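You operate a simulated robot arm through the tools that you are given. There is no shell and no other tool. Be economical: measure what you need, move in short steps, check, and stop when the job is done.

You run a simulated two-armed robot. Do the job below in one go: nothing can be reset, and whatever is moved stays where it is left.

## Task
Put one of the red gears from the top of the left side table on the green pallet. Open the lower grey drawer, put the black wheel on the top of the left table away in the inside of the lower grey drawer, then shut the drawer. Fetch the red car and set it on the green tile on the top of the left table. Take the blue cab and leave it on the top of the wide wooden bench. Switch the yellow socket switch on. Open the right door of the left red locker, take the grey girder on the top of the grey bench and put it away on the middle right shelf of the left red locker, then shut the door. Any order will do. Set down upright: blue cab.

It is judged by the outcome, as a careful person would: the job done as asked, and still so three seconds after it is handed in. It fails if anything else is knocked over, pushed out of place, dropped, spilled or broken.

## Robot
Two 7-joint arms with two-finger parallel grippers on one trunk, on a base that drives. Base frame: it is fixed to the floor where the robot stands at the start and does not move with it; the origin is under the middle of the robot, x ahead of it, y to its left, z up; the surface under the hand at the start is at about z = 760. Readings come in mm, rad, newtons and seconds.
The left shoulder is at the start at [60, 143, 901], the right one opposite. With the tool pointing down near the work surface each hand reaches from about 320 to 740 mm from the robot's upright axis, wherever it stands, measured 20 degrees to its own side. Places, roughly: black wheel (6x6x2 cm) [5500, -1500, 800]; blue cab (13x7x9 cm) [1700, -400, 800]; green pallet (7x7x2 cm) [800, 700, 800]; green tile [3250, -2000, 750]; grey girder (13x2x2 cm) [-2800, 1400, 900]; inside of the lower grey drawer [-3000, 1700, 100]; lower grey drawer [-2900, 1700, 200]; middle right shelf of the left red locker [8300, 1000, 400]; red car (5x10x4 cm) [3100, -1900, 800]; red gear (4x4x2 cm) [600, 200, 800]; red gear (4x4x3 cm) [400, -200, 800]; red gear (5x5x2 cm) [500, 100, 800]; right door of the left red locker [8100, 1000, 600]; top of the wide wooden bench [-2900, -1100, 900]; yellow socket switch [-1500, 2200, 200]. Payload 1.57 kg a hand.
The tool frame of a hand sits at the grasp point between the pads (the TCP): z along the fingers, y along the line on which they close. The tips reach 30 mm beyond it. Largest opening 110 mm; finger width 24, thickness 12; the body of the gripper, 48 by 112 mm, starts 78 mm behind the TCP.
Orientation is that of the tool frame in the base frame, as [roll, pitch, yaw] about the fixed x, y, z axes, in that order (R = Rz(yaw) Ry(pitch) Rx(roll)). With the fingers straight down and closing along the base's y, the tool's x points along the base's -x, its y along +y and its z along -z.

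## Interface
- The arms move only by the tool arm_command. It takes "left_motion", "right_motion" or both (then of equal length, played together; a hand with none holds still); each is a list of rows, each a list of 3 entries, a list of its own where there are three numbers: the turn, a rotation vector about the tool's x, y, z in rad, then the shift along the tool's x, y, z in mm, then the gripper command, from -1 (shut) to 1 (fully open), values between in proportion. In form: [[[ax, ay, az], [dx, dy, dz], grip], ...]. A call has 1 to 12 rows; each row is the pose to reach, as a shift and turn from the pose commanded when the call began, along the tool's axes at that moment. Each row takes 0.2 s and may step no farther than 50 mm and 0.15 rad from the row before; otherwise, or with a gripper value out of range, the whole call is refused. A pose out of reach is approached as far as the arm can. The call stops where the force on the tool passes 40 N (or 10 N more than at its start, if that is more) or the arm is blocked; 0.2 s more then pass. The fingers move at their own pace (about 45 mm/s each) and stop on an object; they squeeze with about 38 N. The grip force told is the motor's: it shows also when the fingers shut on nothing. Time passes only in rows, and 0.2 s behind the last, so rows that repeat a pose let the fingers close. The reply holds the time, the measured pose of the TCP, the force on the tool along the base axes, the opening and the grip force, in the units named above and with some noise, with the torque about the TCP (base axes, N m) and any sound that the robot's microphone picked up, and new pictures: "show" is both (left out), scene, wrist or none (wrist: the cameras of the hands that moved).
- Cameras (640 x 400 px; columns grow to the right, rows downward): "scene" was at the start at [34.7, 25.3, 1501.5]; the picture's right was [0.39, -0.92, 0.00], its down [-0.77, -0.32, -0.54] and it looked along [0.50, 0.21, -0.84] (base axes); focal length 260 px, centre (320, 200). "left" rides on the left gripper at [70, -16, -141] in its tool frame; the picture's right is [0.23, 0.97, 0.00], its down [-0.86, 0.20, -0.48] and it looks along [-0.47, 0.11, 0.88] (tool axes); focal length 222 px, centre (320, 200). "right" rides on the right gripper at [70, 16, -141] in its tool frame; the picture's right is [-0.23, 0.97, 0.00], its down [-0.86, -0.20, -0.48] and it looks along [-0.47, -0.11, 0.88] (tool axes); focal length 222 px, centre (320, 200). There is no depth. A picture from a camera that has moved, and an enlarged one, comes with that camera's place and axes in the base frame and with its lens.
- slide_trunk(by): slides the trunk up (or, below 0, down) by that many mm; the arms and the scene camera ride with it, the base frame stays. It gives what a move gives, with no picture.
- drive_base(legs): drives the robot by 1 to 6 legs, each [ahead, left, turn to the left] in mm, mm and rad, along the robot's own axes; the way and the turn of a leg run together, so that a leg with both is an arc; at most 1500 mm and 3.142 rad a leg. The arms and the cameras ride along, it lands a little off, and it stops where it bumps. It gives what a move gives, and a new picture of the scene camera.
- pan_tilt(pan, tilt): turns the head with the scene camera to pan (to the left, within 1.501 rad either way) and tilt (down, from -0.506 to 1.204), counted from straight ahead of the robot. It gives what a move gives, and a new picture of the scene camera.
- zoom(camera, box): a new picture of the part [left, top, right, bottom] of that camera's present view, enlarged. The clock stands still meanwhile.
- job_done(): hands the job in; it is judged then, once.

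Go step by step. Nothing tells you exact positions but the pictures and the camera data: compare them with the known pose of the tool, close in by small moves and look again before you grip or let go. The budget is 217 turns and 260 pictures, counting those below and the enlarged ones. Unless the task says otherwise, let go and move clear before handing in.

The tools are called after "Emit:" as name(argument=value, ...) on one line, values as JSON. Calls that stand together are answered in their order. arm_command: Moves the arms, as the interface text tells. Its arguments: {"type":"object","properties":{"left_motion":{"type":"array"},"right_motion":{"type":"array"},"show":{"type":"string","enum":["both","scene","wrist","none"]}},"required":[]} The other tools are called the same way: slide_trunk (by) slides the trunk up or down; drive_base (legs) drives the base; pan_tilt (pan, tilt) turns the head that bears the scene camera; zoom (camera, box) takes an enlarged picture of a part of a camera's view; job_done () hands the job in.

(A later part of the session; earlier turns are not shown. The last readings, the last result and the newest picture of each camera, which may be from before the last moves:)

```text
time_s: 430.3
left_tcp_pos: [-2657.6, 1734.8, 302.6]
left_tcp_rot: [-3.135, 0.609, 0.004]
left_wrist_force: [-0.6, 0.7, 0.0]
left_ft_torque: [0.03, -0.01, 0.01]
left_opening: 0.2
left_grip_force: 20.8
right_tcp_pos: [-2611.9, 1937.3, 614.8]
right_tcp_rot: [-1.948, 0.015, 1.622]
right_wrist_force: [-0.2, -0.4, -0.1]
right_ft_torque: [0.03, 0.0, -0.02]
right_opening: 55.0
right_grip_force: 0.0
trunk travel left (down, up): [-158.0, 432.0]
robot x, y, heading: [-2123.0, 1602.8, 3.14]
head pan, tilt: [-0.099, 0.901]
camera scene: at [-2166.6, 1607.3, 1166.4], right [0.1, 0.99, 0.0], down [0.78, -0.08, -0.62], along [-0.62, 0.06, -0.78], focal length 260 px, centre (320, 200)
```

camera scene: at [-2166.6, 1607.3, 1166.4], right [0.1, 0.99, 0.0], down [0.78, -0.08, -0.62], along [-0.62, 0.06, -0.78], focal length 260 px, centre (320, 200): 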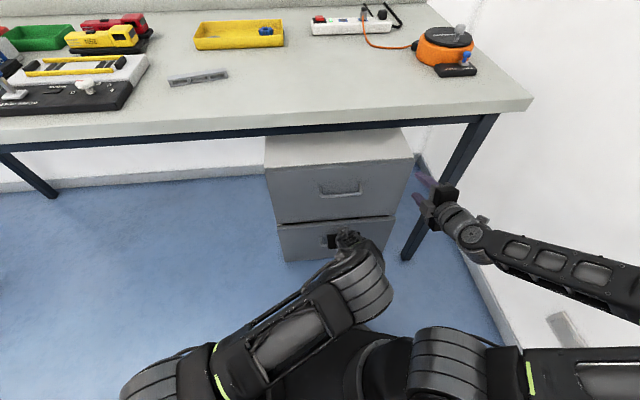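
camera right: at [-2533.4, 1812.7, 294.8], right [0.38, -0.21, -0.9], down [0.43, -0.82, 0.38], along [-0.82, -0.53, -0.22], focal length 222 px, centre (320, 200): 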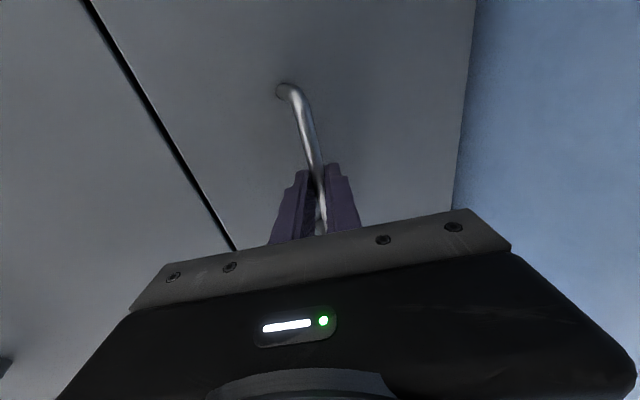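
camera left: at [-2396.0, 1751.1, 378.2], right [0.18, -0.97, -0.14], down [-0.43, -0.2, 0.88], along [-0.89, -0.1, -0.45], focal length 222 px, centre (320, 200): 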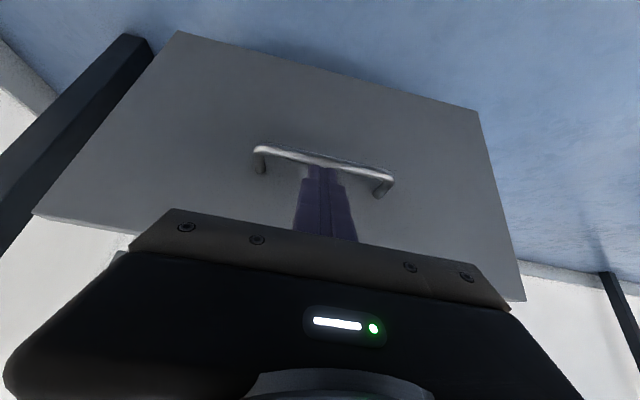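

Emit:
arm_command(left_motion=[[[0, 0, 0], [-8, 0, 6], -1], [[0, 0, 0], [-16, 0, 11], -1], [[0, 0, 0], [-25, 0, 17], -1], [[0, 0, 0], [-33, 0, 23], -1], [[0, 0, 0], [-41, 0, 29], -1], [[0, 0, 0], [-49, 0, 34], -1]], show="wrist")

```text
time_s: 431.3
left_tcp_pos: [-2688.2, 1737.0, 300.8]
left_tcp_rot: [-3.137, 0.6, 0.0]
left_wrist_force: [8.4, 1.4, 6.1]
left_ft_torque: [0.04, -0.28, 0.01]
left_opening: 0.2
left_grip_force: 20.9
right_tcp_pos: [-2610.0, 1938.2, 616.1]
right_tcp_rot: [-1.949, 0.016, 1.62]
right_wrist_force: [-0.4, -0.1, -0.5]
right_ft_torque: [0.0, -0.04, -0.01]
right_opening: 54.9
right_grip_force: 0.0
trunk travel left (down, up): [-158.0, 432.0]
robot x, y, heading: [-2119.7, 1600.2, 3.14]
head pan, tilt: [-0.099, 0.901]
stopped in row 4 (left hand): the force on the tool passed its limit at 56 N (the readings are from after the stop); the commanded pose is now the measured one
camera left: at [-2551.1, 1753.1, 377.7], right [0.19, -0.97, -0.13], down [-0.44, -0.2, 0.88], along [-0.88, -0.1, -0.46], focal length 222 px, centre (320, 200)
```

left: 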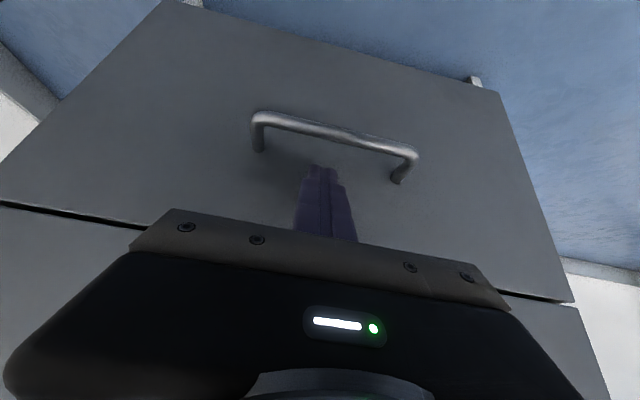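

The drawer is fully shut (fingers met firm resistance, flush with the upper one). I back away, raise the trunk and reset the left hand for the girder.

Emit:
drive_base(legs=[[-330, 0, 0], [0, 100, 0]])

Emit:
slide_trunk(by=400)

Emit:
arm_command(left_motion=[[[0, 0.14, 0], [0, 0, -45], -0.5], [[0, 0.28, 0], [0, 0, -90], 0], [[0, 0.42, 0], [0, 0, -135], 0], [[0, 0.56, 0], [0, 0, -180], 0], [[0, 0.6, 0], [20, 20, -225], 0], [[0, 0.6, 0], [40, 60, -265], 0], [[0, 0.6, 0], [60, 100, -290], 0], [[0, 0.6, 0], [80, 145, -300], 0], [[0, 0.6, 0], [100, 190, -300], 0], [[0, 0.6, 0], [100, 190, -300], 0]])

```text
time_s: 434.2
left_tcp_pos: [-2364.9, 1640.7, 299.3]
left_tcp_rot: [-3.139, 0.602, -0.01]
left_wrist_force: [0.3, -0.5, -0.4]
left_ft_torque: [-0.02, -0.01, -0.03]
left_opening: 0.0
left_grip_force: 21.0
right_tcp_pos: [-2284.7, 1840.6, 615.1]
right_tcp_rot: [-1.949, 0.016, 1.609]
right_wrist_force: [-0.4, 0.9, -0.4]
right_ft_torque: [0.02, -0.03, 0.01]
right_opening: 54.9
right_grip_force: 0.1
trunk travel left (down, up): [-158.0, 432.0]
robot x, y, heading: [-1798.1, 1498.2, 3.126]
head pan, tilt: [-0.099, 0.901]
camera scene: at [-1842.6, 1505.0, 1166.4], right [0.11, 0.99, 0.0], down [0.78, -0.09, -0.62], along [-0.62, 0.07, -0.78], focal length 260 px, centre (320, 200)
```

scene: 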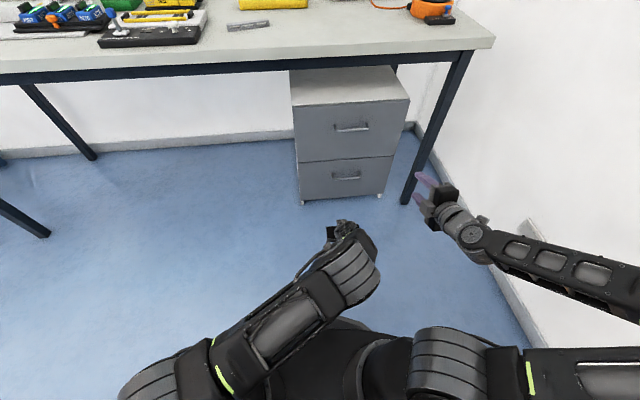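

```text
time_s: 438.0
left_tcp_pos: [-2364.7, 1638.6, 699.1]
left_tcp_rot: [-3.138, 0.6, -0.01]
left_wrist_force: [0.6, 0.1, 0.4]
left_ft_torque: [-0.02, 0.01, 0.01]
left_opening: 0.2
left_grip_force: 21.3
right_tcp_pos: [-2284.0, 1840.3, 1016.0]
right_tcp_rot: [-1.947, 0.014, 1.611]
right_wrist_force: [0.9, 0.0, -0.2]
right_ft_torque: [-0.02, 0.02, 0.01]
right_opening: 55.1
right_grip_force: 0.0
trunk travel left (down, up): [-558.0, 32.0]
robot x, y, heading: [-1798.1, 1500.1, 3.129]
head pan, tilt: [-0.099, 0.901]
```

```text
refused: row 5 steps farther than a row can; nothing moved
```

Emit:
arm_command(left_motion=[[[0, 0.12, 0], [-22, 0, -32], -0.5], [[0, 0.24, 0], [-44, 0, -64], 0], [[0, 0.36, 0], [-67, 15, -96], 0], [[0, 0.48, 0], [-89, 35, -128], 0], [[0, 0.6, 0], [-111, 60, -160], 0], [[0, 0.6, 0], [-133, 90, -191], 0], [[0, 0.6, 0], [-155, 120, -223], 0], [[0, 0.6, 0], [-178, 150, -255], 0], [[0, 0.6, 0], [-200, 180, -287], 0], [[0, 0.6, 0], [-200, 200, -287], 0]], show="none")

Emit:
drive_base(legs=[[420, 0, 0]])

```text
time_s: 440.2
left_tcp_pos: [-2370.7, 1435.3, 1049.3]
left_tcp_rot: [-3.139, 0.0, -0.011]
left_wrist_force: [0.5, -0.8, -0.6]
left_ft_torque: [0.03, -0.03, 0.03]
left_opening: 55.1
left_grip_force: 0.0
right_tcp_pos: [-2284.5, 1840.2, 1015.4]
right_tcp_rot: [-1.949, 0.015, 1.61]
right_wrist_force: [-0.1, 0.3, 0.7]
right_ft_torque: [0.05, -0.01, -0.01]
right_opening: 55.2
right_grip_force: 0.1
trunk travel left (down, up): [-558.0, 32.0]
robot x, y, heading: [-1798.4, 1498.7, 3.125]
head pan, tilt: [-0.099, 0.901]
```

```text
time_s: 442.8
left_tcp_pos: [-2785.6, 1441.9, 1049.2]
left_tcp_rot: [-3.139, -0.002, -0.008]
left_wrist_force: [0.5, -0.2, -1.0]
left_ft_torque: [-0.02, -0.02, -0.01]
left_opening: 55.1
left_grip_force: 0.0
right_tcp_pos: [-2700.8, 1844.3, 1015.4]
right_tcp_rot: [-1.95, 0.014, 1.612]
right_wrist_force: [-0.6, -0.4, 0.1]
right_ft_torque: [0.0, 0.0, -0.01]
right_opening: 55.1
right_grip_force: 0.1
trunk travel left (down, up): [-558.0, 32.0]
robot x, y, heading: [-2215.4, 1503.2, 3.127]
head pan, tilt: [-0.099, 0.901]
camera scene: at [-2259.6, 1510.2, 1566.4], right [0.11, 0.99, 0.0], down [0.78, -0.09, -0.62], along [-0.62, 0.07, -0.78], focal length 260 px, centre (320, 200)
```

scene: 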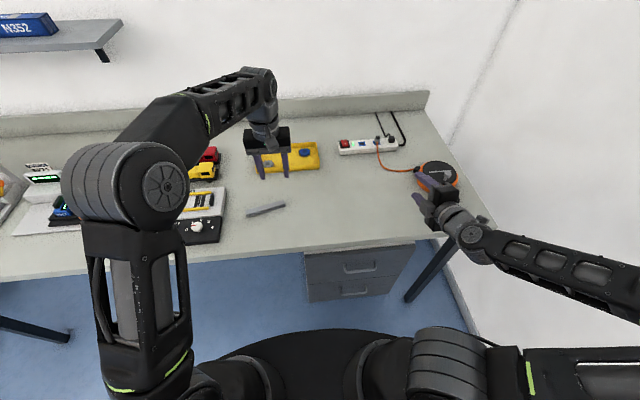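

Girder at ~[-2790, 1390], axis ~13° off y. I move the left hand over it and turn it to close across the bar.

Emit:
arm_command(left_motion=[[[0, 0, 0.14], [0, 6, 8], 0.1], [[0, 0, 0.28], [-1, 12, 16], 0.1], [[0, 0, 0.42], [-1, 18, 24], 0.1], [[0, 0, 0.56], [-2, 24, 32], 0.1], [[0, 0, 0.7], [-2, 30, 40], 0.1], [[0, 0, 0.84], [-3, 36, 48], 0.1], [[0, 0, 0.98], [-3, 42, 56], 0.1], [[0, 0, 1.12], [-4, 48, 62], 0.1], [[0, 0, 1.25], [-4, 52, 69], 0.1], [[0, 0, 1.343], [-4, 52, 69], 0.1], [[0, 0, 1.343], [-4, 52, 69], 0.1]], show="wrist")

```text
time_s: 445.2
left_tcp_pos: [-2790.2, 1389.7, 978.9]
left_tcp_rot: [-3.14, 0.003, -1.355]
left_wrist_force: [-0.3, -0.4, 0.3]
left_ft_torque: [0.0, 0.0, -0.01]
left_opening: 60.7
left_grip_force: 0.0
right_tcp_pos: [-2700.5, 1844.4, 1016.7]
right_tcp_rot: [-1.949, 0.015, 1.613]
right_wrist_force: [-0.2, -0.5, 0.0]
right_ft_torque: [-0.02, 0.0, 0.03]
right_opening: 54.6
right_grip_force: 0.1
trunk travel left (down, up): [-558.0, 32.0]
robot x, y, heading: [-2212.0, 1501.8, 3.127]
head pan, tilt: [-0.099, 0.901]
camera left: at [-2758.2, 1324.8, 1121.0], right [-0.9, -0.43, 0.0], down [-0.38, 0.79, 0.48], along [-0.21, 0.43, -0.88], focal length 222 px, centre (320, 200)
```

left: 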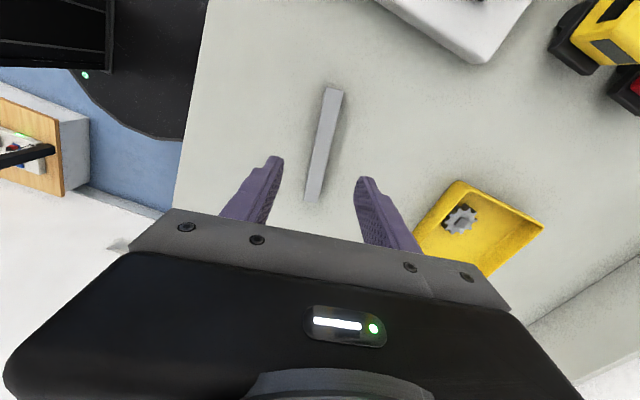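

Emit:
arm_command(left_motion=[[[0, 0, -0.065], [8, 2, 30], 0.1], [[0, 0, -0.065], [8, 2, 60], 0.1], [[0, 0, -0.065], [8, 2, 68], 0.1], [[0, 0, -0.065], [8, 2, 73], 0.1], [[0, 0, -0.065], [8, 2, 78], 0.1], [[0, 0, -0.065], [8, 2, 82], 0.1], [[0, 0, -0.065], [8, 2, 86], 0.1], [[0, 0, -0.065], [8, 2, 90], 0.1], [[0, 0, -0.065], [8, 2, 94], 0.1], [[0, 0, -0.065], [8, 2, 98], 0.1]], show="wrist")

```text
time_s: 447.4
left_tcp_pos: [-2791.4, 1380.7, 891.2]
left_tcp_rot: [3.132, 0.009, -1.288]
left_wrist_force: [5.1, -3.7, 21.7]
left_ft_torque: [-0.09, -0.97, -0.24]
left_opening: 64.1
left_grip_force: 1.4
right_tcp_pos: [-2700.0, 1843.8, 1016.3]
right_tcp_rot: [-1.947, 0.016, 1.614]
right_wrist_force: [-0.2, 1.1, 0.1]
right_ft_torque: [0.0, 0.0, -0.01]
right_opening: 54.9
right_grip_force: 0.0
trunk travel left (down, up): [-558.0, 32.0]
robot x, y, heading: [-2213.8, 1503.1, 3.128]
head pan, tilt: [-0.099, 0.901]
stopped in row 10 (left hand): the force on the tool passed its limit at 44 N (the readings are from after the stop); the commanded pose is now the measured one
camera left: at [-2754.4, 1318.0, 1031.3], right [-0.87, -0.49, 0.01], down [-0.43, 0.76, 0.49], along [-0.24, 0.42, -0.87], focal length 222 px, centre (320, 200)
```

left: 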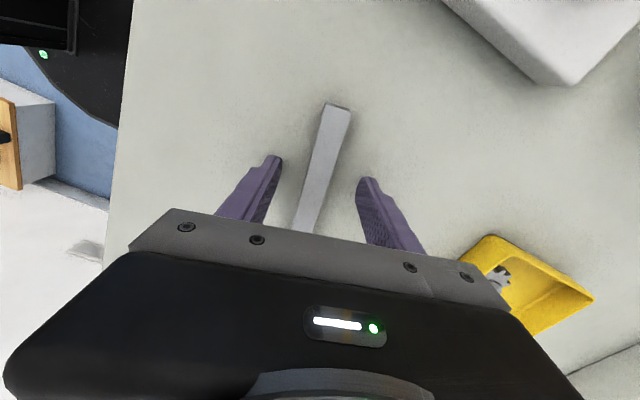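

Fingertips touched the bench (861). I raise 5 mm and close on the girder, then lift.

Emit:
arm_command(left_motion=[[[0, 0, 0], [0, 0, -5], 0.1], [[0, 0, 0], [0, 0, -5], -0.3], [[0, 0, 0], [0, 0, -5], -1], [[0, 0, 0], [0, 0, -5], -1], [[0, 0, 0], [0, 0, -5], -1], [[0, 0, 0], [0, 0, -5], -1], [[0, 0, 0], [0, 0, -30], -1], [[0, 0, 0], [0, 0, -70], -1], [[0, 0, 0], [0, 0, -115], -1], [[0, 0, 0], [0, 0, -150], -1], [[0, 0, 0], [0, 0, -150], -1]], show="wrist")

```text
time_s: 449.8
left_tcp_pos: [-2791.3, 1382.5, 1037.7]
left_tcp_rot: [3.134, 0.007, -1.288]
left_wrist_force: [0.3, 0.3, -0.1]
left_ft_torque: [0.0, -0.01, -0.06]
left_opening: 16.6
left_grip_force: 32.0
right_tcp_pos: [-2699.5, 1845.0, 1015.4]
right_tcp_rot: [-1.948, 0.017, 1.612]
right_wrist_force: [-1.1, -0.3, 0.9]
right_ft_torque: [-0.02, 0.0, -0.02]
right_opening: 55.1
right_grip_force: 0.0
trunk travel left (down, up): [-558.0, 32.0]
robot x, y, heading: [-2211.7, 1503.1, 3.126]
head pan, tilt: [-0.099, 0.901]
camera left: at [-2754.7, 1319.0, 1178.8], right [-0.87, -0.49, 0.0], down [-0.43, 0.76, 0.49], along [-0.24, 0.42, -0.87], focal length 222 px, centre (320, 200)
```

left: 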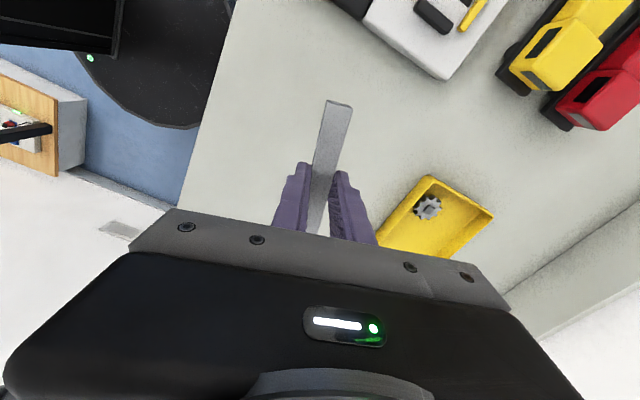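

Girder secured. I tuck the left arm, back off, and turn to look for the yellow switch near [-1500, 2200, 200].

Emit:
arm_command(left_motion=[[[0, 0, 0], [30, -27, -10], -1], [[0, 0, 0], [60, -54, -20], -1], [[0, 0, 0], [90, -81, -20], -1], [[0, 0, 0], [120, -108, -20], -1], [[0, 0, 0], [150, -135, -20], -1], [[0, 0, 0], [180, -162, -20], -1], [[0, 0, 0], [211, -188, -20], -1]], show="none")

Emit:
drive_base(legs=[[-600, 0, 0], [0, 250, 0], [0, 0, -1.57]])

Emit:
pan_tilt(pan=0, tilt=0.75)

```text
time_s: 451.4
left_tcp_pos: [-2548.3, 1229.1, 1055.9]
left_tcp_rot: [3.135, 0.008, -1.287]
left_wrist_force: [-0.9, -0.1, 1.0]
left_ft_torque: [0.01, -0.01, -0.01]
left_opening: 16.9
left_grip_force: 31.7
right_tcp_pos: [-2700.7, 1844.9, 1015.7]
right_tcp_rot: [-1.947, 0.016, 1.613]
right_wrist_force: [-0.1, 0.1, 0.4]
right_ft_torque: [-0.01, 0.04, 0.0]
right_opening: 54.8
right_grip_force: 0.1
trunk travel left (down, up): [-558.0, 32.0]
robot x, y, heading: [-2214.9, 1503.7, 3.131]
head pan, tilt: [-0.099, 0.901]
```

```text
time_s: 460.0
left_tcp_pos: [-1901.6, 1584.3, 1057.6]
left_tcp_rot: [3.133, 0.008, -2.875]
left_wrist_force: [0.0, -0.4, 0.1]
left_ft_torque: [0.03, 0.01, -0.02]
left_opening: 16.7
left_grip_force: 32.2
right_tcp_pos: [-1283.6, 1725.5, 1015.0]
right_tcp_rot: [-1.947, 0.015, 0.026]
right_wrist_force: [-0.1, -0.6, 0.3]
right_ft_torque: [0.02, -0.02, 0.0]
right_opening: 55.2
right_grip_force: 0.0
trunk travel left (down, up): [-558.0, 32.0]
robot x, y, heading: [-1633.8, 1241.1, 1.54]
head pan, tilt: [-0.099, 0.901]
camera scene: at [-1623.0, 1286.1, 1566.4], right [0.99, -0.13, 0.0], down [-0.1, -0.78, -0.62], along [0.08, 0.62, -0.78], focal length 260 px, centre (320, 200)
```

scene: 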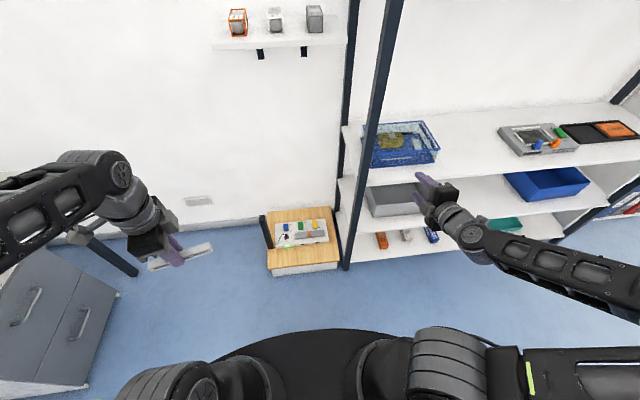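

```text
time_s: 460.7
left_tcp_pos: [-1901.5, 1583.6, 1057.2]
left_tcp_rot: [3.134, 0.008, -2.874]
left_wrist_force: [0.3, -0.7, -0.3]
left_ft_torque: [-0.02, -0.04, 0.0]
left_opening: 16.6
left_grip_force: 31.5
right_tcp_pos: [-1283.1, 1724.3, 1015.4]
right_tcp_rot: [-1.949, 0.016, 0.024]
right_wrist_force: [-0.5, 0.6, 0.1]
right_ft_torque: [0.02, -0.01, 0.02]
right_opening: 55.1
right_grip_force: 0.1
trunk travel left (down, up): [-558.0, 32.0]
robot x, y, heading: [-1631.9, 1244.4, 1.542]
head pan, tilt: [0.0, 0.75]
camera scene: at [-1630.3, 1294.1, 1578.3], right [1.0, -0.03, 0.0], down [-0.02, -0.68, -0.73], along [0.02, 0.73, -0.68], focal length 260 px, centre (320, 200)
```

scene: 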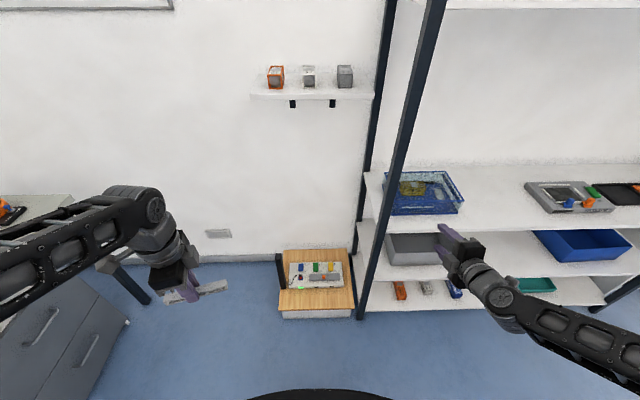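

Emit:
zoom(camera="scene", box=[255, 240, 375, 315])

```text
5.33 times, centred on (315, 278) of scene
camera zoom: at [-1630.3, 1294.1, 1578.3], right [1.0, -0.03, 0.0], down [-0.02, -0.68, -0.73], along [0.02, 0.73, -0.68], focal length 1388 px, centre (347, -213)
```

zoom: 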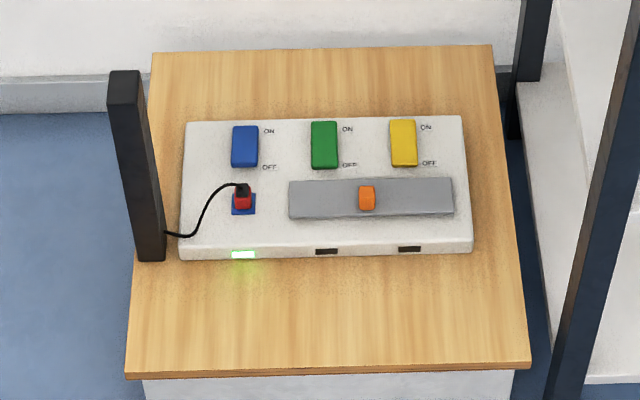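

The yellow rocker is off (its LED dark), "ON" is its far end at ~[-1542, 2195]. I position the base, lower the trunk, and prepare the right hand with closed fingers.

Emit:
drive_base(legs=[[250, 176, 0], [0, 0, -0.2]])

Emit:
slide_trunk(by=-380)

Emit:
pan_tilt(pan=-0.15, tilt=0.85)

```text
time_s: 462.3
left_tcp_pos: [-2012.9, 1748.0, 1057.5]
left_tcp_rot: [3.135, 0.007, -2.873]
left_wrist_force: [0.3, -0.1, -0.4]
left_ft_torque: [0.0, 0.06, -0.03]
left_opening: 16.9
left_grip_force: 31.5
right_tcp_pos: [-1393.2, 1887.1, 1015.1]
right_tcp_rot: [-1.944, 0.017, 0.021]
right_wrist_force: [-1.9, -15.1, 6.3]
right_ft_torque: [0.63, -0.13, -0.08]
right_opening: 54.8
right_grip_force: 0.0
trunk travel left (down, up): [-558.0, 32.0]
robot x, y, heading: [-1743.3, 1408.4, 1.543]
head pan, tilt: [0.0, 0.75]
stopped in leg 1: the force on the tool passed its limit at 222 N (the readings are from after the stop); the commanded pose is now the measured one
camera scene: at [-1740.2, 1457.4, 1578.4], right [1.0, -0.03, 0.0], down [-0.02, -0.68, -0.73], along [0.02, 0.73, -0.68], focal length 260 px, centre (320, 200)
```

scene: 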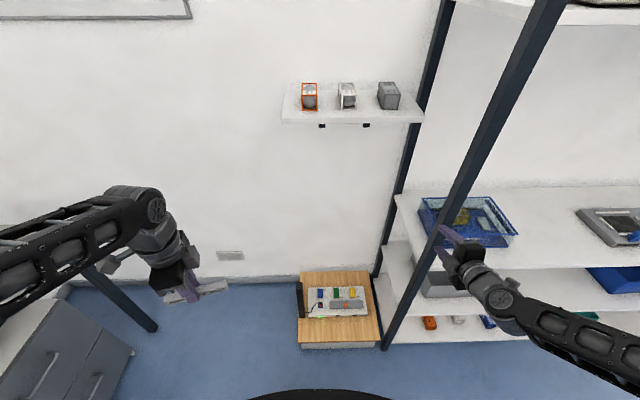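

```text
time_s: 462.9
left_tcp_pos: [-2013.4, 1745.3, 1047.6]
left_tcp_rot: [3.135, 0.007, -2.876]
left_wrist_force: [-0.1, -0.4, -0.2]
left_ft_torque: [0.01, 0.02, 0.02]
left_opening: 16.8
left_grip_force: 31.7
right_tcp_pos: [-1394.1, 1884.9, 1010.3]
right_tcp_rot: [-1.932, 0.01, 0.019]
right_wrist_force: [-2.0, -24.9, 20.2]
right_ft_torque: [1.61, -0.2, -0.18]
right_opening: 63.8
right_grip_force: 5.4
trunk travel left (down, up): [-548.0, 42.0]
robot x, y, heading: [-1743.9, 1409.5, 1.55]
head pan, tilt: [0.0, 0.75]
stopped: the force on the tool passed its limit at 45 N (the readings are from after the stop); the commanded pose is now the measured one
```

```text
time_s: 463.6
left_tcp_pos: [-2013.0, 1746.1, 1047.8]
left_tcp_rot: [3.132, 0.01, -2.873]
left_wrist_force: [0.6, 0.8, -0.3]
left_ft_torque: [0.01, -0.01, 0.02]
left_opening: 16.6
left_grip_force: 31.6
right_tcp_pos: [-1393.8, 1886.7, 1010.0]
right_tcp_rot: [-1.933, 0.012, 0.017]
right_wrist_force: [-0.7, -29.9, 22.9]
right_ft_torque: [1.88, -0.19, -0.17]
right_opening: 64.8
right_grip_force: 5.3
trunk travel left (down, up): [-548.0, 42.0]
robot x, y, heading: [-1740.1, 1405.9, 1.547]
head pan, tilt: [-0.15, 0.85]
camera scene: at [-1730.4, 1447.7, 1560.4], right [0.98, -0.17, 0.0], down [-0.13, -0.74, -0.66], along [0.12, 0.65, -0.75], focal length 260 px, centre (320, 200)
```

scene: 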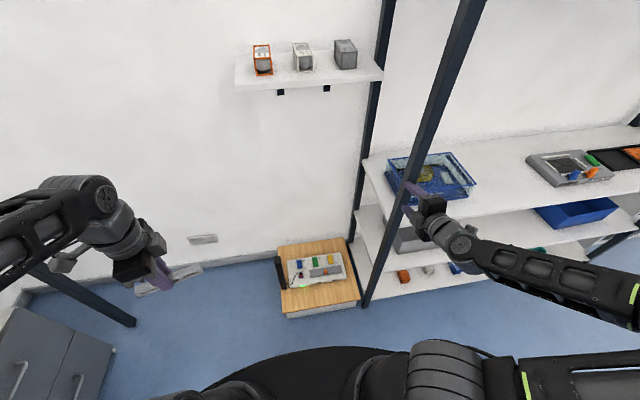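

The right fingers bumped the shelf post; I back off straight away and shift left first.

Emit:
drive_base(legs=[[-200, 0, 0], [0, 170, 0], [0, 0, 0.35]])

```text
time_s: 467.3
left_tcp_pos: [-2288.7, 1431.4, 1045.0]
left_tcp_rot: [3.136, 0.008, -2.512]
left_wrist_force: [0.4, 0.4, -0.1]
left_ft_torque: [0.04, 0.01, 0.05]
left_opening: 16.7
left_grip_force: 32.0
right_tcp_pos: [-1759.0, 1781.0, 1006.6]
right_tcp_rot: [-1.939, 0.014, 0.38]
right_wrist_force: [0.7, -0.1, 0.5]
right_ft_torque: [0.0, 0.0, 0.03]
right_opening: 54.8
right_grip_force: 0.1
trunk travel left (down, up): [-548.0, 42.0]
robot x, y, heading: [-1915.5, 1209.9, 1.908]
head pan, tilt: [-0.15, 0.85]
camera scene: at [-1919.8, 1254.8, 1560.1], right [0.98, 0.18, 0.0], down [0.14, -0.74, -0.66], along [-0.12, 0.65, -0.75], focal length 260 px, centre (320, 200)
```

scene: 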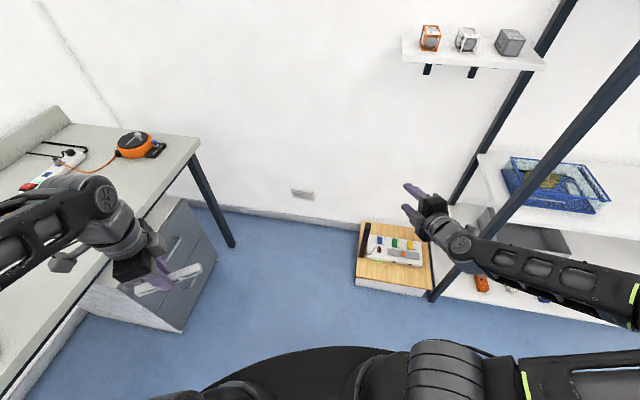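

Emit:
slide_trunk(by=-380)

Emit:
arm_command(right_motion=[[[-0.1, 0, 0], [-35, 0, 5], -0.5], [[-0.2, 0, 0], [-70, 0, 10], -1], [[-0.3, 0, 0], [-105, 0, 15], -1], [[-0.4, 0, 0], [-140, 0, 20], -1], [[-0.45, 0, 0], [-170, 0, 20], -1], [[-0.45, 0, 0], [-186, 0, 20], -1]], show="none")

Emit:
drive_base(legs=[[0, 0, -0.55], [300, 0, 0]])

```text
time_s: 471.0
left_tcp_pos: [-2288.1, 1432.8, 667.0]
left_tcp_rot: [3.137, 0.007, -2.512]
left_wrist_force: [0.6, -0.4, -1.1]
left_ft_torque: [0.0, -0.02, 0.01]
left_opening: 16.7
left_grip_force: 31.6
right_tcp_pos: [-1759.7, 1779.9, 626.9]
right_tcp_rot: [-1.939, 0.014, 0.381]
right_wrist_force: [-0.4, 0.6, -0.1]
right_ft_torque: [0.0, 0.01, 0.0]
right_opening: 55.0
right_grip_force: 0.0
trunk travel left (down, up): [-168.0, 422.0]
robot x, y, heading: [-1914.8, 1208.8, 1.908]
head pan, tilt: [-0.15, 0.85]
```

```text
time_s: 472.4
left_tcp_pos: [-2289.7, 1431.2, 666.0]
left_tcp_rot: [3.139, 0.007, -2.512]
left_wrist_force: [0.3, -0.5, -0.4]
left_ft_torque: [-0.03, 0.02, 0.01]
left_opening: 16.9
left_grip_force: 32.0
right_tcp_pos: [-1940.2, 1730.5, 621.3]
right_tcp_rot: [-2.39, 0.015, 0.382]
right_wrist_force: [0.9, 0.1, 0.0]
right_ft_torque: [0.03, -0.01, 0.0]
right_opening: 0.0
right_grip_force: 21.6
right hand out of reach, approached as far as the arm can: row 1, 2, 5
trunk travel left (down, up): [-168.0, 422.0]
robot x, y, heading: [-1912.9, 1207.2, 1.906]
head pan, tilt: [-0.15, 0.85]
```

```text
time_s: 476.0
left_tcp_pos: [-2042.8, 1893.9, 666.4]
left_tcp_rot: [3.136, 0.007, -3.077]
left_wrist_force: [0.2, 0.2, 0.1]
left_ft_torque: [-0.01, 0.01, 0.01]
left_opening: 17.1
left_grip_force: 31.6
right_tcp_pos: [-1586.9, 1959.5, 621.6]
right_tcp_rot: [-2.387, 0.014, -0.184]
right_wrist_force: [-0.6, -0.3, -0.1]
right_ft_torque: [0.0, 0.02, -0.01]
right_opening: 0.1
right_grip_force: 21.0
trunk travel left (down, up): [-168.0, 422.0]
robot x, y, heading: [-1843.7, 1506.2, 1.339]
head pan, tilt: [-0.15, 0.85]
camera scene: at [-1824.1, 1547.4, 1180.1], right [0.93, -0.37, 0.0], down [-0.28, -0.7, -0.66], along [0.24, 0.61, -0.75], focal length 260 px, centre (320, 200)
```

scene: 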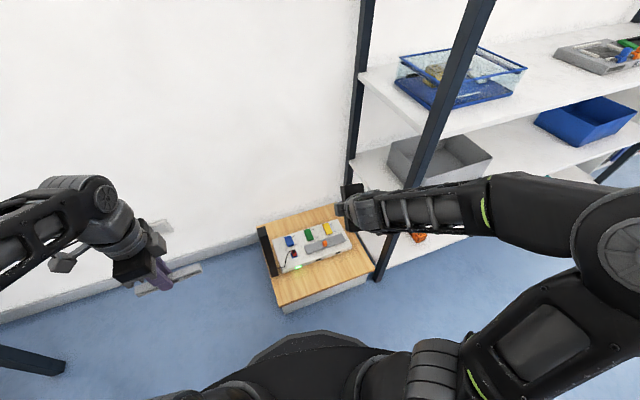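

The ON end of the yellow rocker is at ~[-1543, 2182, 222]. I bring the closed fingertips just above it.

Emit:
arm_command(right_motion=[[[0, 0, 0], [0, 9, 43], -1], [[0, 0, 0], [1, 19, 86], -1], [[0, 0, 0], [1, 28, 129], -1], [[0, 0, 0], [1, 38, 172], -1], [[0, 0, 0], [2, 47, 215], -1], [[0, 0, 0], [2, 57, 258], -1], [[0, 0, 0], [2, 66, 301], -1], [[0, 0, 0], [3, 75, 343], -1], [[0, 0, 0], [3, 85, 376], -1], [[0, 0, 0], [3, 85, 376], -1]])

Emit:
zoom(camera="scene", box=[250, 190, 410, 290])

```text
time_s: 478.2
left_tcp_pos: [-2042.0, 1893.8, 665.5]
left_tcp_rot: [3.137, 0.006, -3.076]
left_wrist_force: [-0.1, 0.4, -0.5]
left_ft_torque: [0.0, -0.01, 0.02]
left_opening: 16.7
left_grip_force: 32.0
right_tcp_pos: [-1551.9, 2151.6, 288.2]
right_tcp_rot: [-2.387, 0.013, -0.184]
right_wrist_force: [-0.4, 1.2, -0.2]
right_ft_torque: [0.0, -0.01, -0.02]
right_opening: 0.3
right_grip_force: 21.7
trunk travel left (down, up): [-168.0, 422.0]
robot x, y, heading: [-1840.4, 1503.2, 1.337]
head pan, tilt: [-0.15, 0.85]
camera scene: at [-1824.0, 1547.7, 1180.1], right [0.93, -0.37, 0.0], down [-0.28, -0.7, -0.66], along [0.24, 0.61, -0.75], focal length 260 px, centre (320, 200)
camera right: at [-1502.7, 2033.3, 379.2], right [-0.36, -0.65, -0.66], down [-0.87, -0.02, 0.5], along [-0.34, 0.76, -0.56], focal length 222 px, centre (320, 200)
```

scene: 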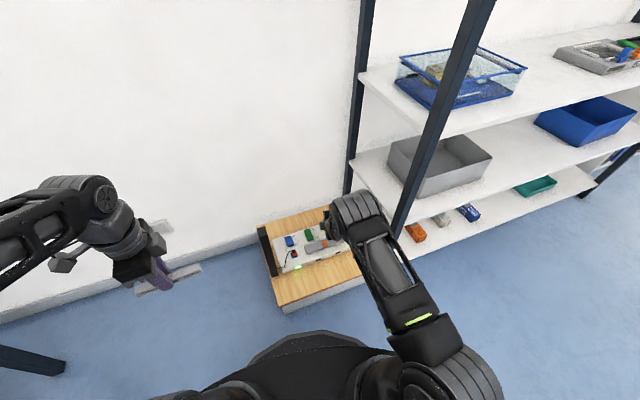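
right: 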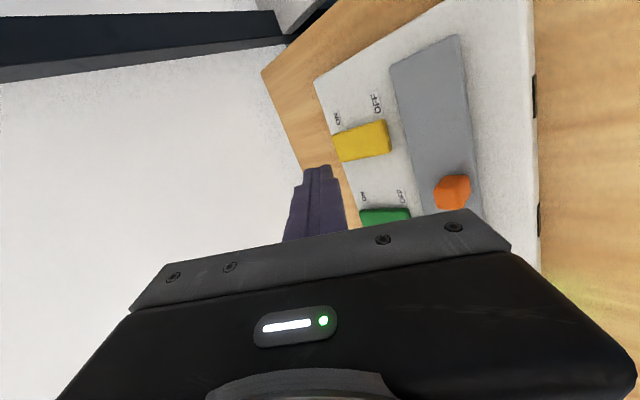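

```text
4.00 times, centred on (330, 240) of scene
camera zoom: at [-1824.0, 1547.7, 1180.1], right [0.93, -0.37, 0.0], down [-0.28, -0.7, -0.66], along [0.24, 0.61, -0.75], focal length 1041 px, centre (280, 40)
```

zoom: 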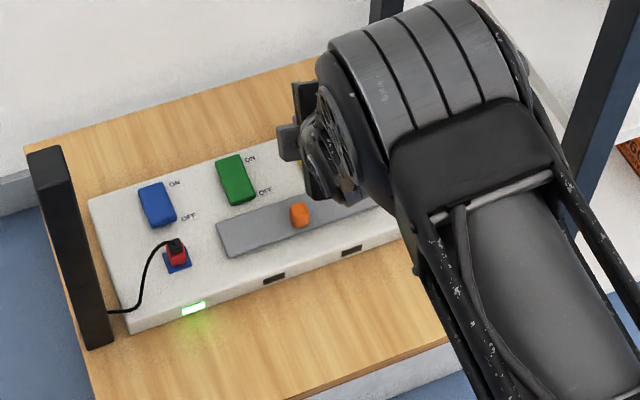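

Emit:
arm_command(right_motion=[[[0, 0, 0], [13, -2, 2], -1], [[0, 0, 0], [13, 9, 13], -1], [[0, 0, 0], [13, 17, 22], -1], [[0, 0, 0], [13, 20, 26], -1], [[0, 0, 0], [13, 20, 26], -1]], show="wrist")

```text
time_s: 479.4
left_tcp_pos: [-2041.9, 1893.1, 665.7]
left_tcp_rot: [3.137, 0.008, -3.077]
left_wrist_force: [-0.6, 0.0, 0.1]
left_ft_torque: [0.01, -0.03, 0.01]
left_opening: 16.9
left_grip_force: 32.0
right_tcp_pos: [-1540.1, 2153.9, 256.3]
right_tcp_rot: [-2.39, 0.015, -0.185]
right_wrist_force: [0.0, 0.5, -0.3]
right_ft_torque: [-0.01, -0.04, -0.01]
right_opening: 0.1
right_grip_force: 21.5
trunk travel left (down, up): [-168.0, 422.0]
robot x, y, heading: [-1845.2, 1506.7, 1.346]
head pan, tilt: [-0.15, 0.85]
camera right: at [-1490.2, 2035.0, 348.0], right [-0.36, -0.65, -0.66], down [-0.87, -0.02, 0.5], along [-0.34, 0.76, -0.56], focal length 222 px, centre (320, 200)
```

right: 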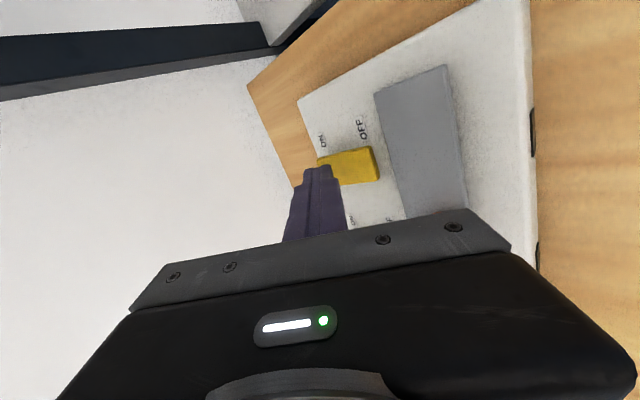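

Emit:
arm_command(right_motion=[[[0, 0, 0], [3, 4, -4], -1], [[0, 0, 0], [3, 7, 0], -1], [[0, 0, 0], [3, 10, 3], -1], [[0, 0, 0], [3, 12, 5], -1], [[0, 0, 0], [3, 14, 7], -1], [[0, 0, 0], [3, 16, 9], -1], [[0, 0, 0], [3, 18, 11], -1]], show="wrist")

```text
time_s: 481.1
left_tcp_pos: [-2042.9, 1890.9, 667.5]
left_tcp_rot: [3.135, 0.009, -3.078]
left_wrist_force: [-0.7, 0.1, -0.1]
left_ft_torque: [0.0, -0.04, 0.0]
left_opening: 16.5
left_grip_force: 32.1
right_tcp_pos: [-1538.8, 2147.7, 239.9]
right_tcp_rot: [-2.383, 0.014, -0.182]
right_wrist_force: [-3.5, -22.2, 26.2]
right_ft_torque: [-0.23, 0.31, 0.23]
right_opening: 0.0
right_grip_force: 21.4
trunk travel left (down, up): [-168.0, 422.0]
robot x, y, heading: [-1848.3, 1504.7, 1.34]
head pan, tilt: [-0.15, 0.85]
stopped in row 7 (right hand): the force on the tool passed its limit at 42 N (the readings are from after the stop); the commanded pose is now the measured one
camera right: at [-1489.4, 2028.7, 331.3], right [-0.36, -0.65, -0.67], down [-0.87, -0.03, 0.5], along [-0.34, 0.76, -0.56], focal length 222 px, centre (320, 200)
```

right: 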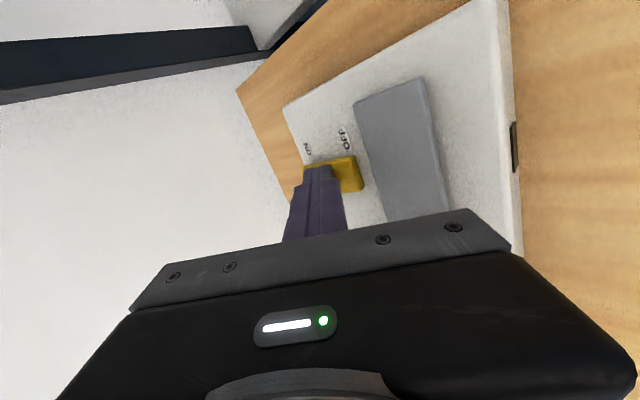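

Pressed firmly. I lift away and check the rocker and its LED.

Emit:
arm_command(right_motion=[[[0, 0, 0], [0, -14, -15], -1], [[0, 0, 0], [0, -20, -60], -1], [[0, 0, 0], [0, -30, -105], -1], [[0, 0, 0], [0, -40, -150], -1], [[0, 0, 0], [0, -60, -190], -1], [[0, 0, 0], [0, -80, -230], -1], [[0, 0, 0], [0, -100, -270], -1]], show="none")

Emit:
zoom(camera="scene", box=[250, 190, 410, 290])

Emit:
zoom(camera="right", box=[200, 0, 640, 275])

```text
time_s: 482.7
left_tcp_pos: [-2041.4, 1894.1, 666.3]
left_tcp_rot: [3.136, 0.007, -3.076]
left_wrist_force: [-0.7, 0.3, -0.6]
left_ft_torque: [-0.03, -0.01, 0.01]
left_opening: 16.7
left_grip_force: 31.9
right_tcp_pos: [-1554.3, 2036.6, 501.6]
right_tcp_rot: [-2.387, 0.015, -0.184]
right_wrist_force: [0.1, 0.4, 0.1]
right_ft_torque: [-0.01, 0.03, 0.01]
right_opening: 0.2
right_grip_force: 21.2
trunk travel left (down, up): [-168.0, 422.0]
robot x, y, heading: [-1845.3, 1506.7, 1.339]
head pan, tilt: [-0.15, 0.85]
```

```text
4.00 times, centred on (330, 240) of scene
camera zoom: at [-1824.2, 1547.2, 1180.0], right [0.93, -0.37, 0.0], down [-0.28, -0.7, -0.66], along [0.24, 0.61, -0.75], focal length 1041 px, centre (280, 40)
```

zoom: 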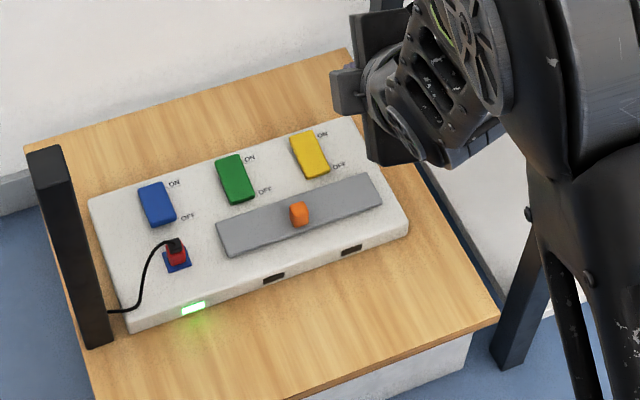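

```text
1.45 times, centred on (420, 138) of right
camera zoom: at [-1504.7, 1916.9, 594.3], right [-0.36, -0.65, -0.66], down [-0.87, -0.02, 0.5], along [-0.34, 0.76, -0.56], focal length 323 px, centre (174, 291)
```

zoom: 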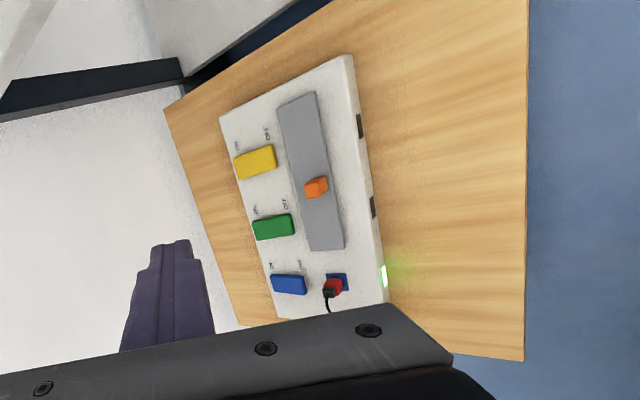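

Emit:
zoom(camera="scene", box=[280, 210, 344, 250])

Emit:
zoom(camera="right", box=[340, 70, 468, 220])

```text
10.00 times, centred on (312, 230) of scene
camera zoom: at [-1824.2, 1547.2, 1180.0], right [0.93, -0.37, 0.0], down [-0.28, -0.7, -0.66], along [0.24, 0.61, -0.75], focal length 2602 px, centre (400, -100)
```

zoom: 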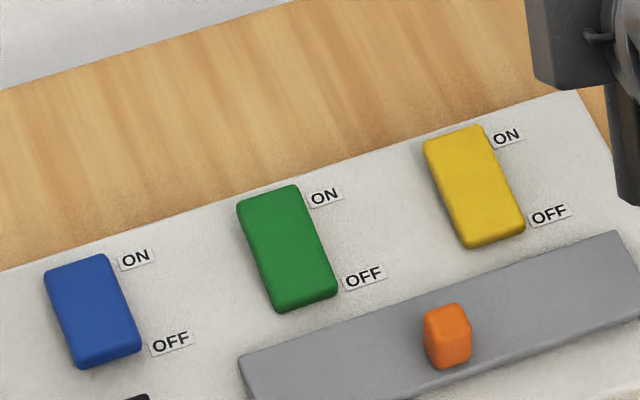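

```text
2.67 times, centred on (404, 145) of right
camera zoom: at [-1504.7, 1916.9, 594.3], right [-0.36, -0.65, -0.66], down [-0.87, -0.02, 0.5], along [-0.34, 0.76, -0.56], focal length 592 px, centre (96, 347)
```

zoom: 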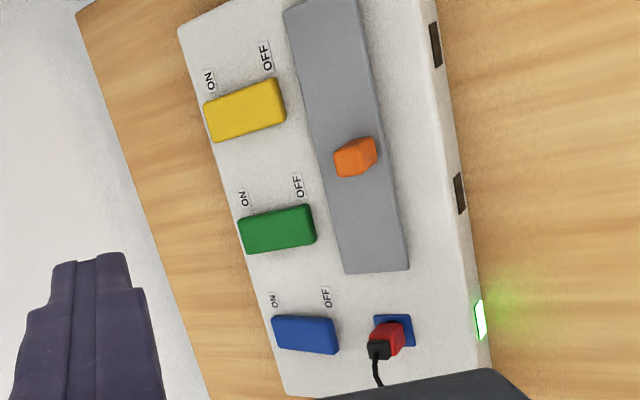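

The LED is still dark: the lowest corner of the closed fingers pressed near the rocker's middle. I press again ~16 mm farther toward ON.

Emit:
arm_command(right_motion=[[[0, 0, 0], [-1, 12, 43], -1], [[0, 0, 0], [-2, 24, 87], -1], [[0, 0, 0], [-3, 36, 131], -1], [[0, 0, 0], [-4, 48, 175], -1], [[0, 0, 0], [-5, 60, 219], -1], [[0, 0, 0], [-6, 71, 262], -1], [[0, 0, 0], [-6, 71, 262], -1]], show="wrist")

```text
time_s: 484.3
left_tcp_pos: [-2042.3, 1894.4, 665.3]
left_tcp_rot: [3.136, 0.006, -3.077]
left_wrist_force: [0.2, 0.1, 0.0]
left_ft_torque: [0.04, -0.03, -0.02]
left_opening: 16.6
left_grip_force: 32.0
right_tcp_pos: [-1541.8, 2165.5, 260.4]
right_tcp_rot: [-2.387, 0.013, -0.186]
right_wrist_force: [0.6, 0.9, 0.0]
right_ft_torque: [0.0, 0.03, -0.01]
right_opening: 0.0
right_grip_force: 21.4
trunk travel left (down, up): [-168.0, 422.0]
robot x, y, heading: [-1847.9, 1503.3, 1.342]
head pan, tilt: [-0.15, 0.85]
camera right: at [-1491.7, 2046.7, 352.4], right [-0.36, -0.65, -0.66], down [-0.87, -0.02, 0.5], along [-0.34, 0.76, -0.56], focal length 222 px, centre (320, 200)
```

right: 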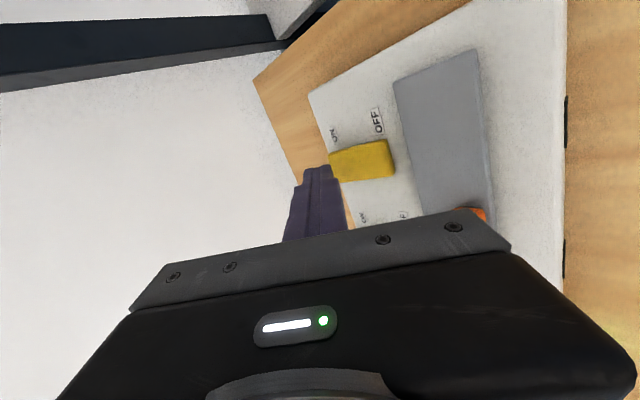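

Emit:
arm_command(right_motion=[[[0, 0, 0], [4, 8, 8], -1], [[0, 0, 0], [4, 11, 12], -1], [[0, 0, 0], [4, 13, 14], -1], [[0, 0, 0], [4, 15, 16], -1], [[0, 0, 0], [4, 17, 18], -1], [[0, 0, 0], [4, 19, 20], -1], [[0, 0, 0], [4, 21, 22], -1], [[0, 0, 0], [4, 23, 24], -1], [[0, 0, 0], [4, 25, 26], -1]], show="wrist")

```text
time_s: 485.9
left_tcp_pos: [-2042.7, 1893.0, 666.0]
left_tcp_rot: [3.137, 0.008, -3.076]
left_wrist_force: [-0.5, 0.7, -0.7]
left_ft_torque: [-0.01, -0.03, 0.0]
left_opening: 16.7
left_grip_force: 31.9
right_tcp_pos: [-1536.7, 2167.2, 240.3]
right_tcp_rot: [-2.374, 0.015, -0.181]
right_wrist_force: [-1.9, -7.4, 15.1]
right_ft_torque: [-0.03, -0.17, -0.06]
right_opening: 0.0
right_grip_force: 21.8
trunk travel left (down, up): [-168.0, 422.0]
robot x, y, heading: [-1849.0, 1505.7, 1.336]
head pan, tilt: [-0.15, 0.85]
stopped in row 7 (right hand): the force on the tool passed its limit at 43 N (the readings are from after the stop); the commanded pose is now the measured one
camera right: at [-1487.7, 2047.7, 329.7], right [-0.36, -0.65, -0.67], down [-0.87, -0.03, 0.5], along [-0.34, 0.76, -0.55], focal length 222 px, centre (320, 200)
```

right: 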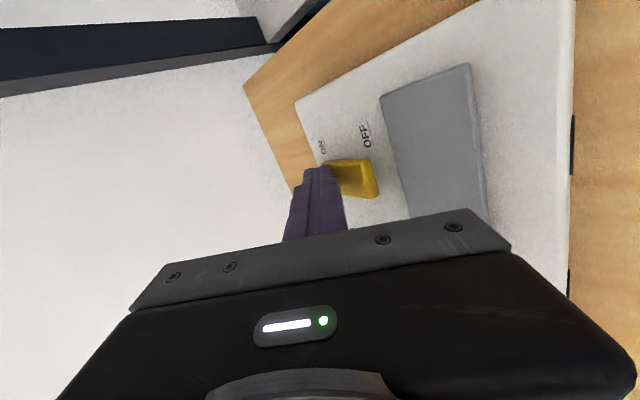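

Emit:
arm_command(right_motion=[[[0, 0, 0], [0, -14, -15], -1], [[0, 0, 0], [0, -20, -60], -1], [[0, 0, 0], [0, -30, -105], -1], [[0, 0, 0], [0, -40, -150], -1], [[0, 0, 0], [0, -60, -190], -1], [[0, 0, 0], [0, -80, -230], -1], [[0, 0, 0], [0, -100, -270], -1]], show="none")

Emit:
zoom(camera="scene", box=[270, 205, 366, 265])

```text
time_s: 487.5
left_tcp_pos: [-2042.3, 1894.0, 665.5]
left_tcp_rot: [3.136, 0.007, -3.078]
left_wrist_force: [0.6, -0.9, -0.7]
left_ft_torque: [0.05, -0.01, -0.01]
left_opening: 16.9
left_grip_force: 32.0
right_tcp_pos: [-1554.3, 2050.5, 499.3]
right_tcp_rot: [-2.38, 0.013, -0.182]
right_wrist_force: [-0.4, 0.4, 0.0]
right_ft_torque: [-0.04, 0.0, 0.03]
right_opening: 0.0
right_grip_force: 21.4
trunk travel left (down, up): [-168.0, 422.0]
robot x, y, heading: [-1849.6, 1508.1, 1.338]
head pan, tilt: [-0.15, 0.85]
```

```text
6.67 times, centred on (318, 235) of scene
camera zoom: at [-1824.3, 1546.9, 1180.0], right [0.93, -0.37, 0.0], down [-0.28, -0.7, -0.66], along [0.24, 0.61, -0.75], focal length 1735 px, centre (333, -33)
```

zoom: 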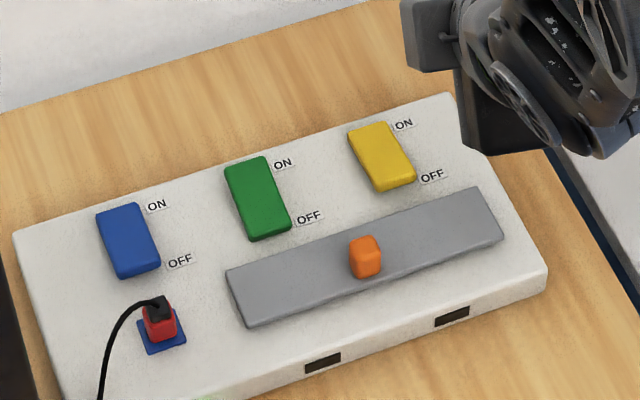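

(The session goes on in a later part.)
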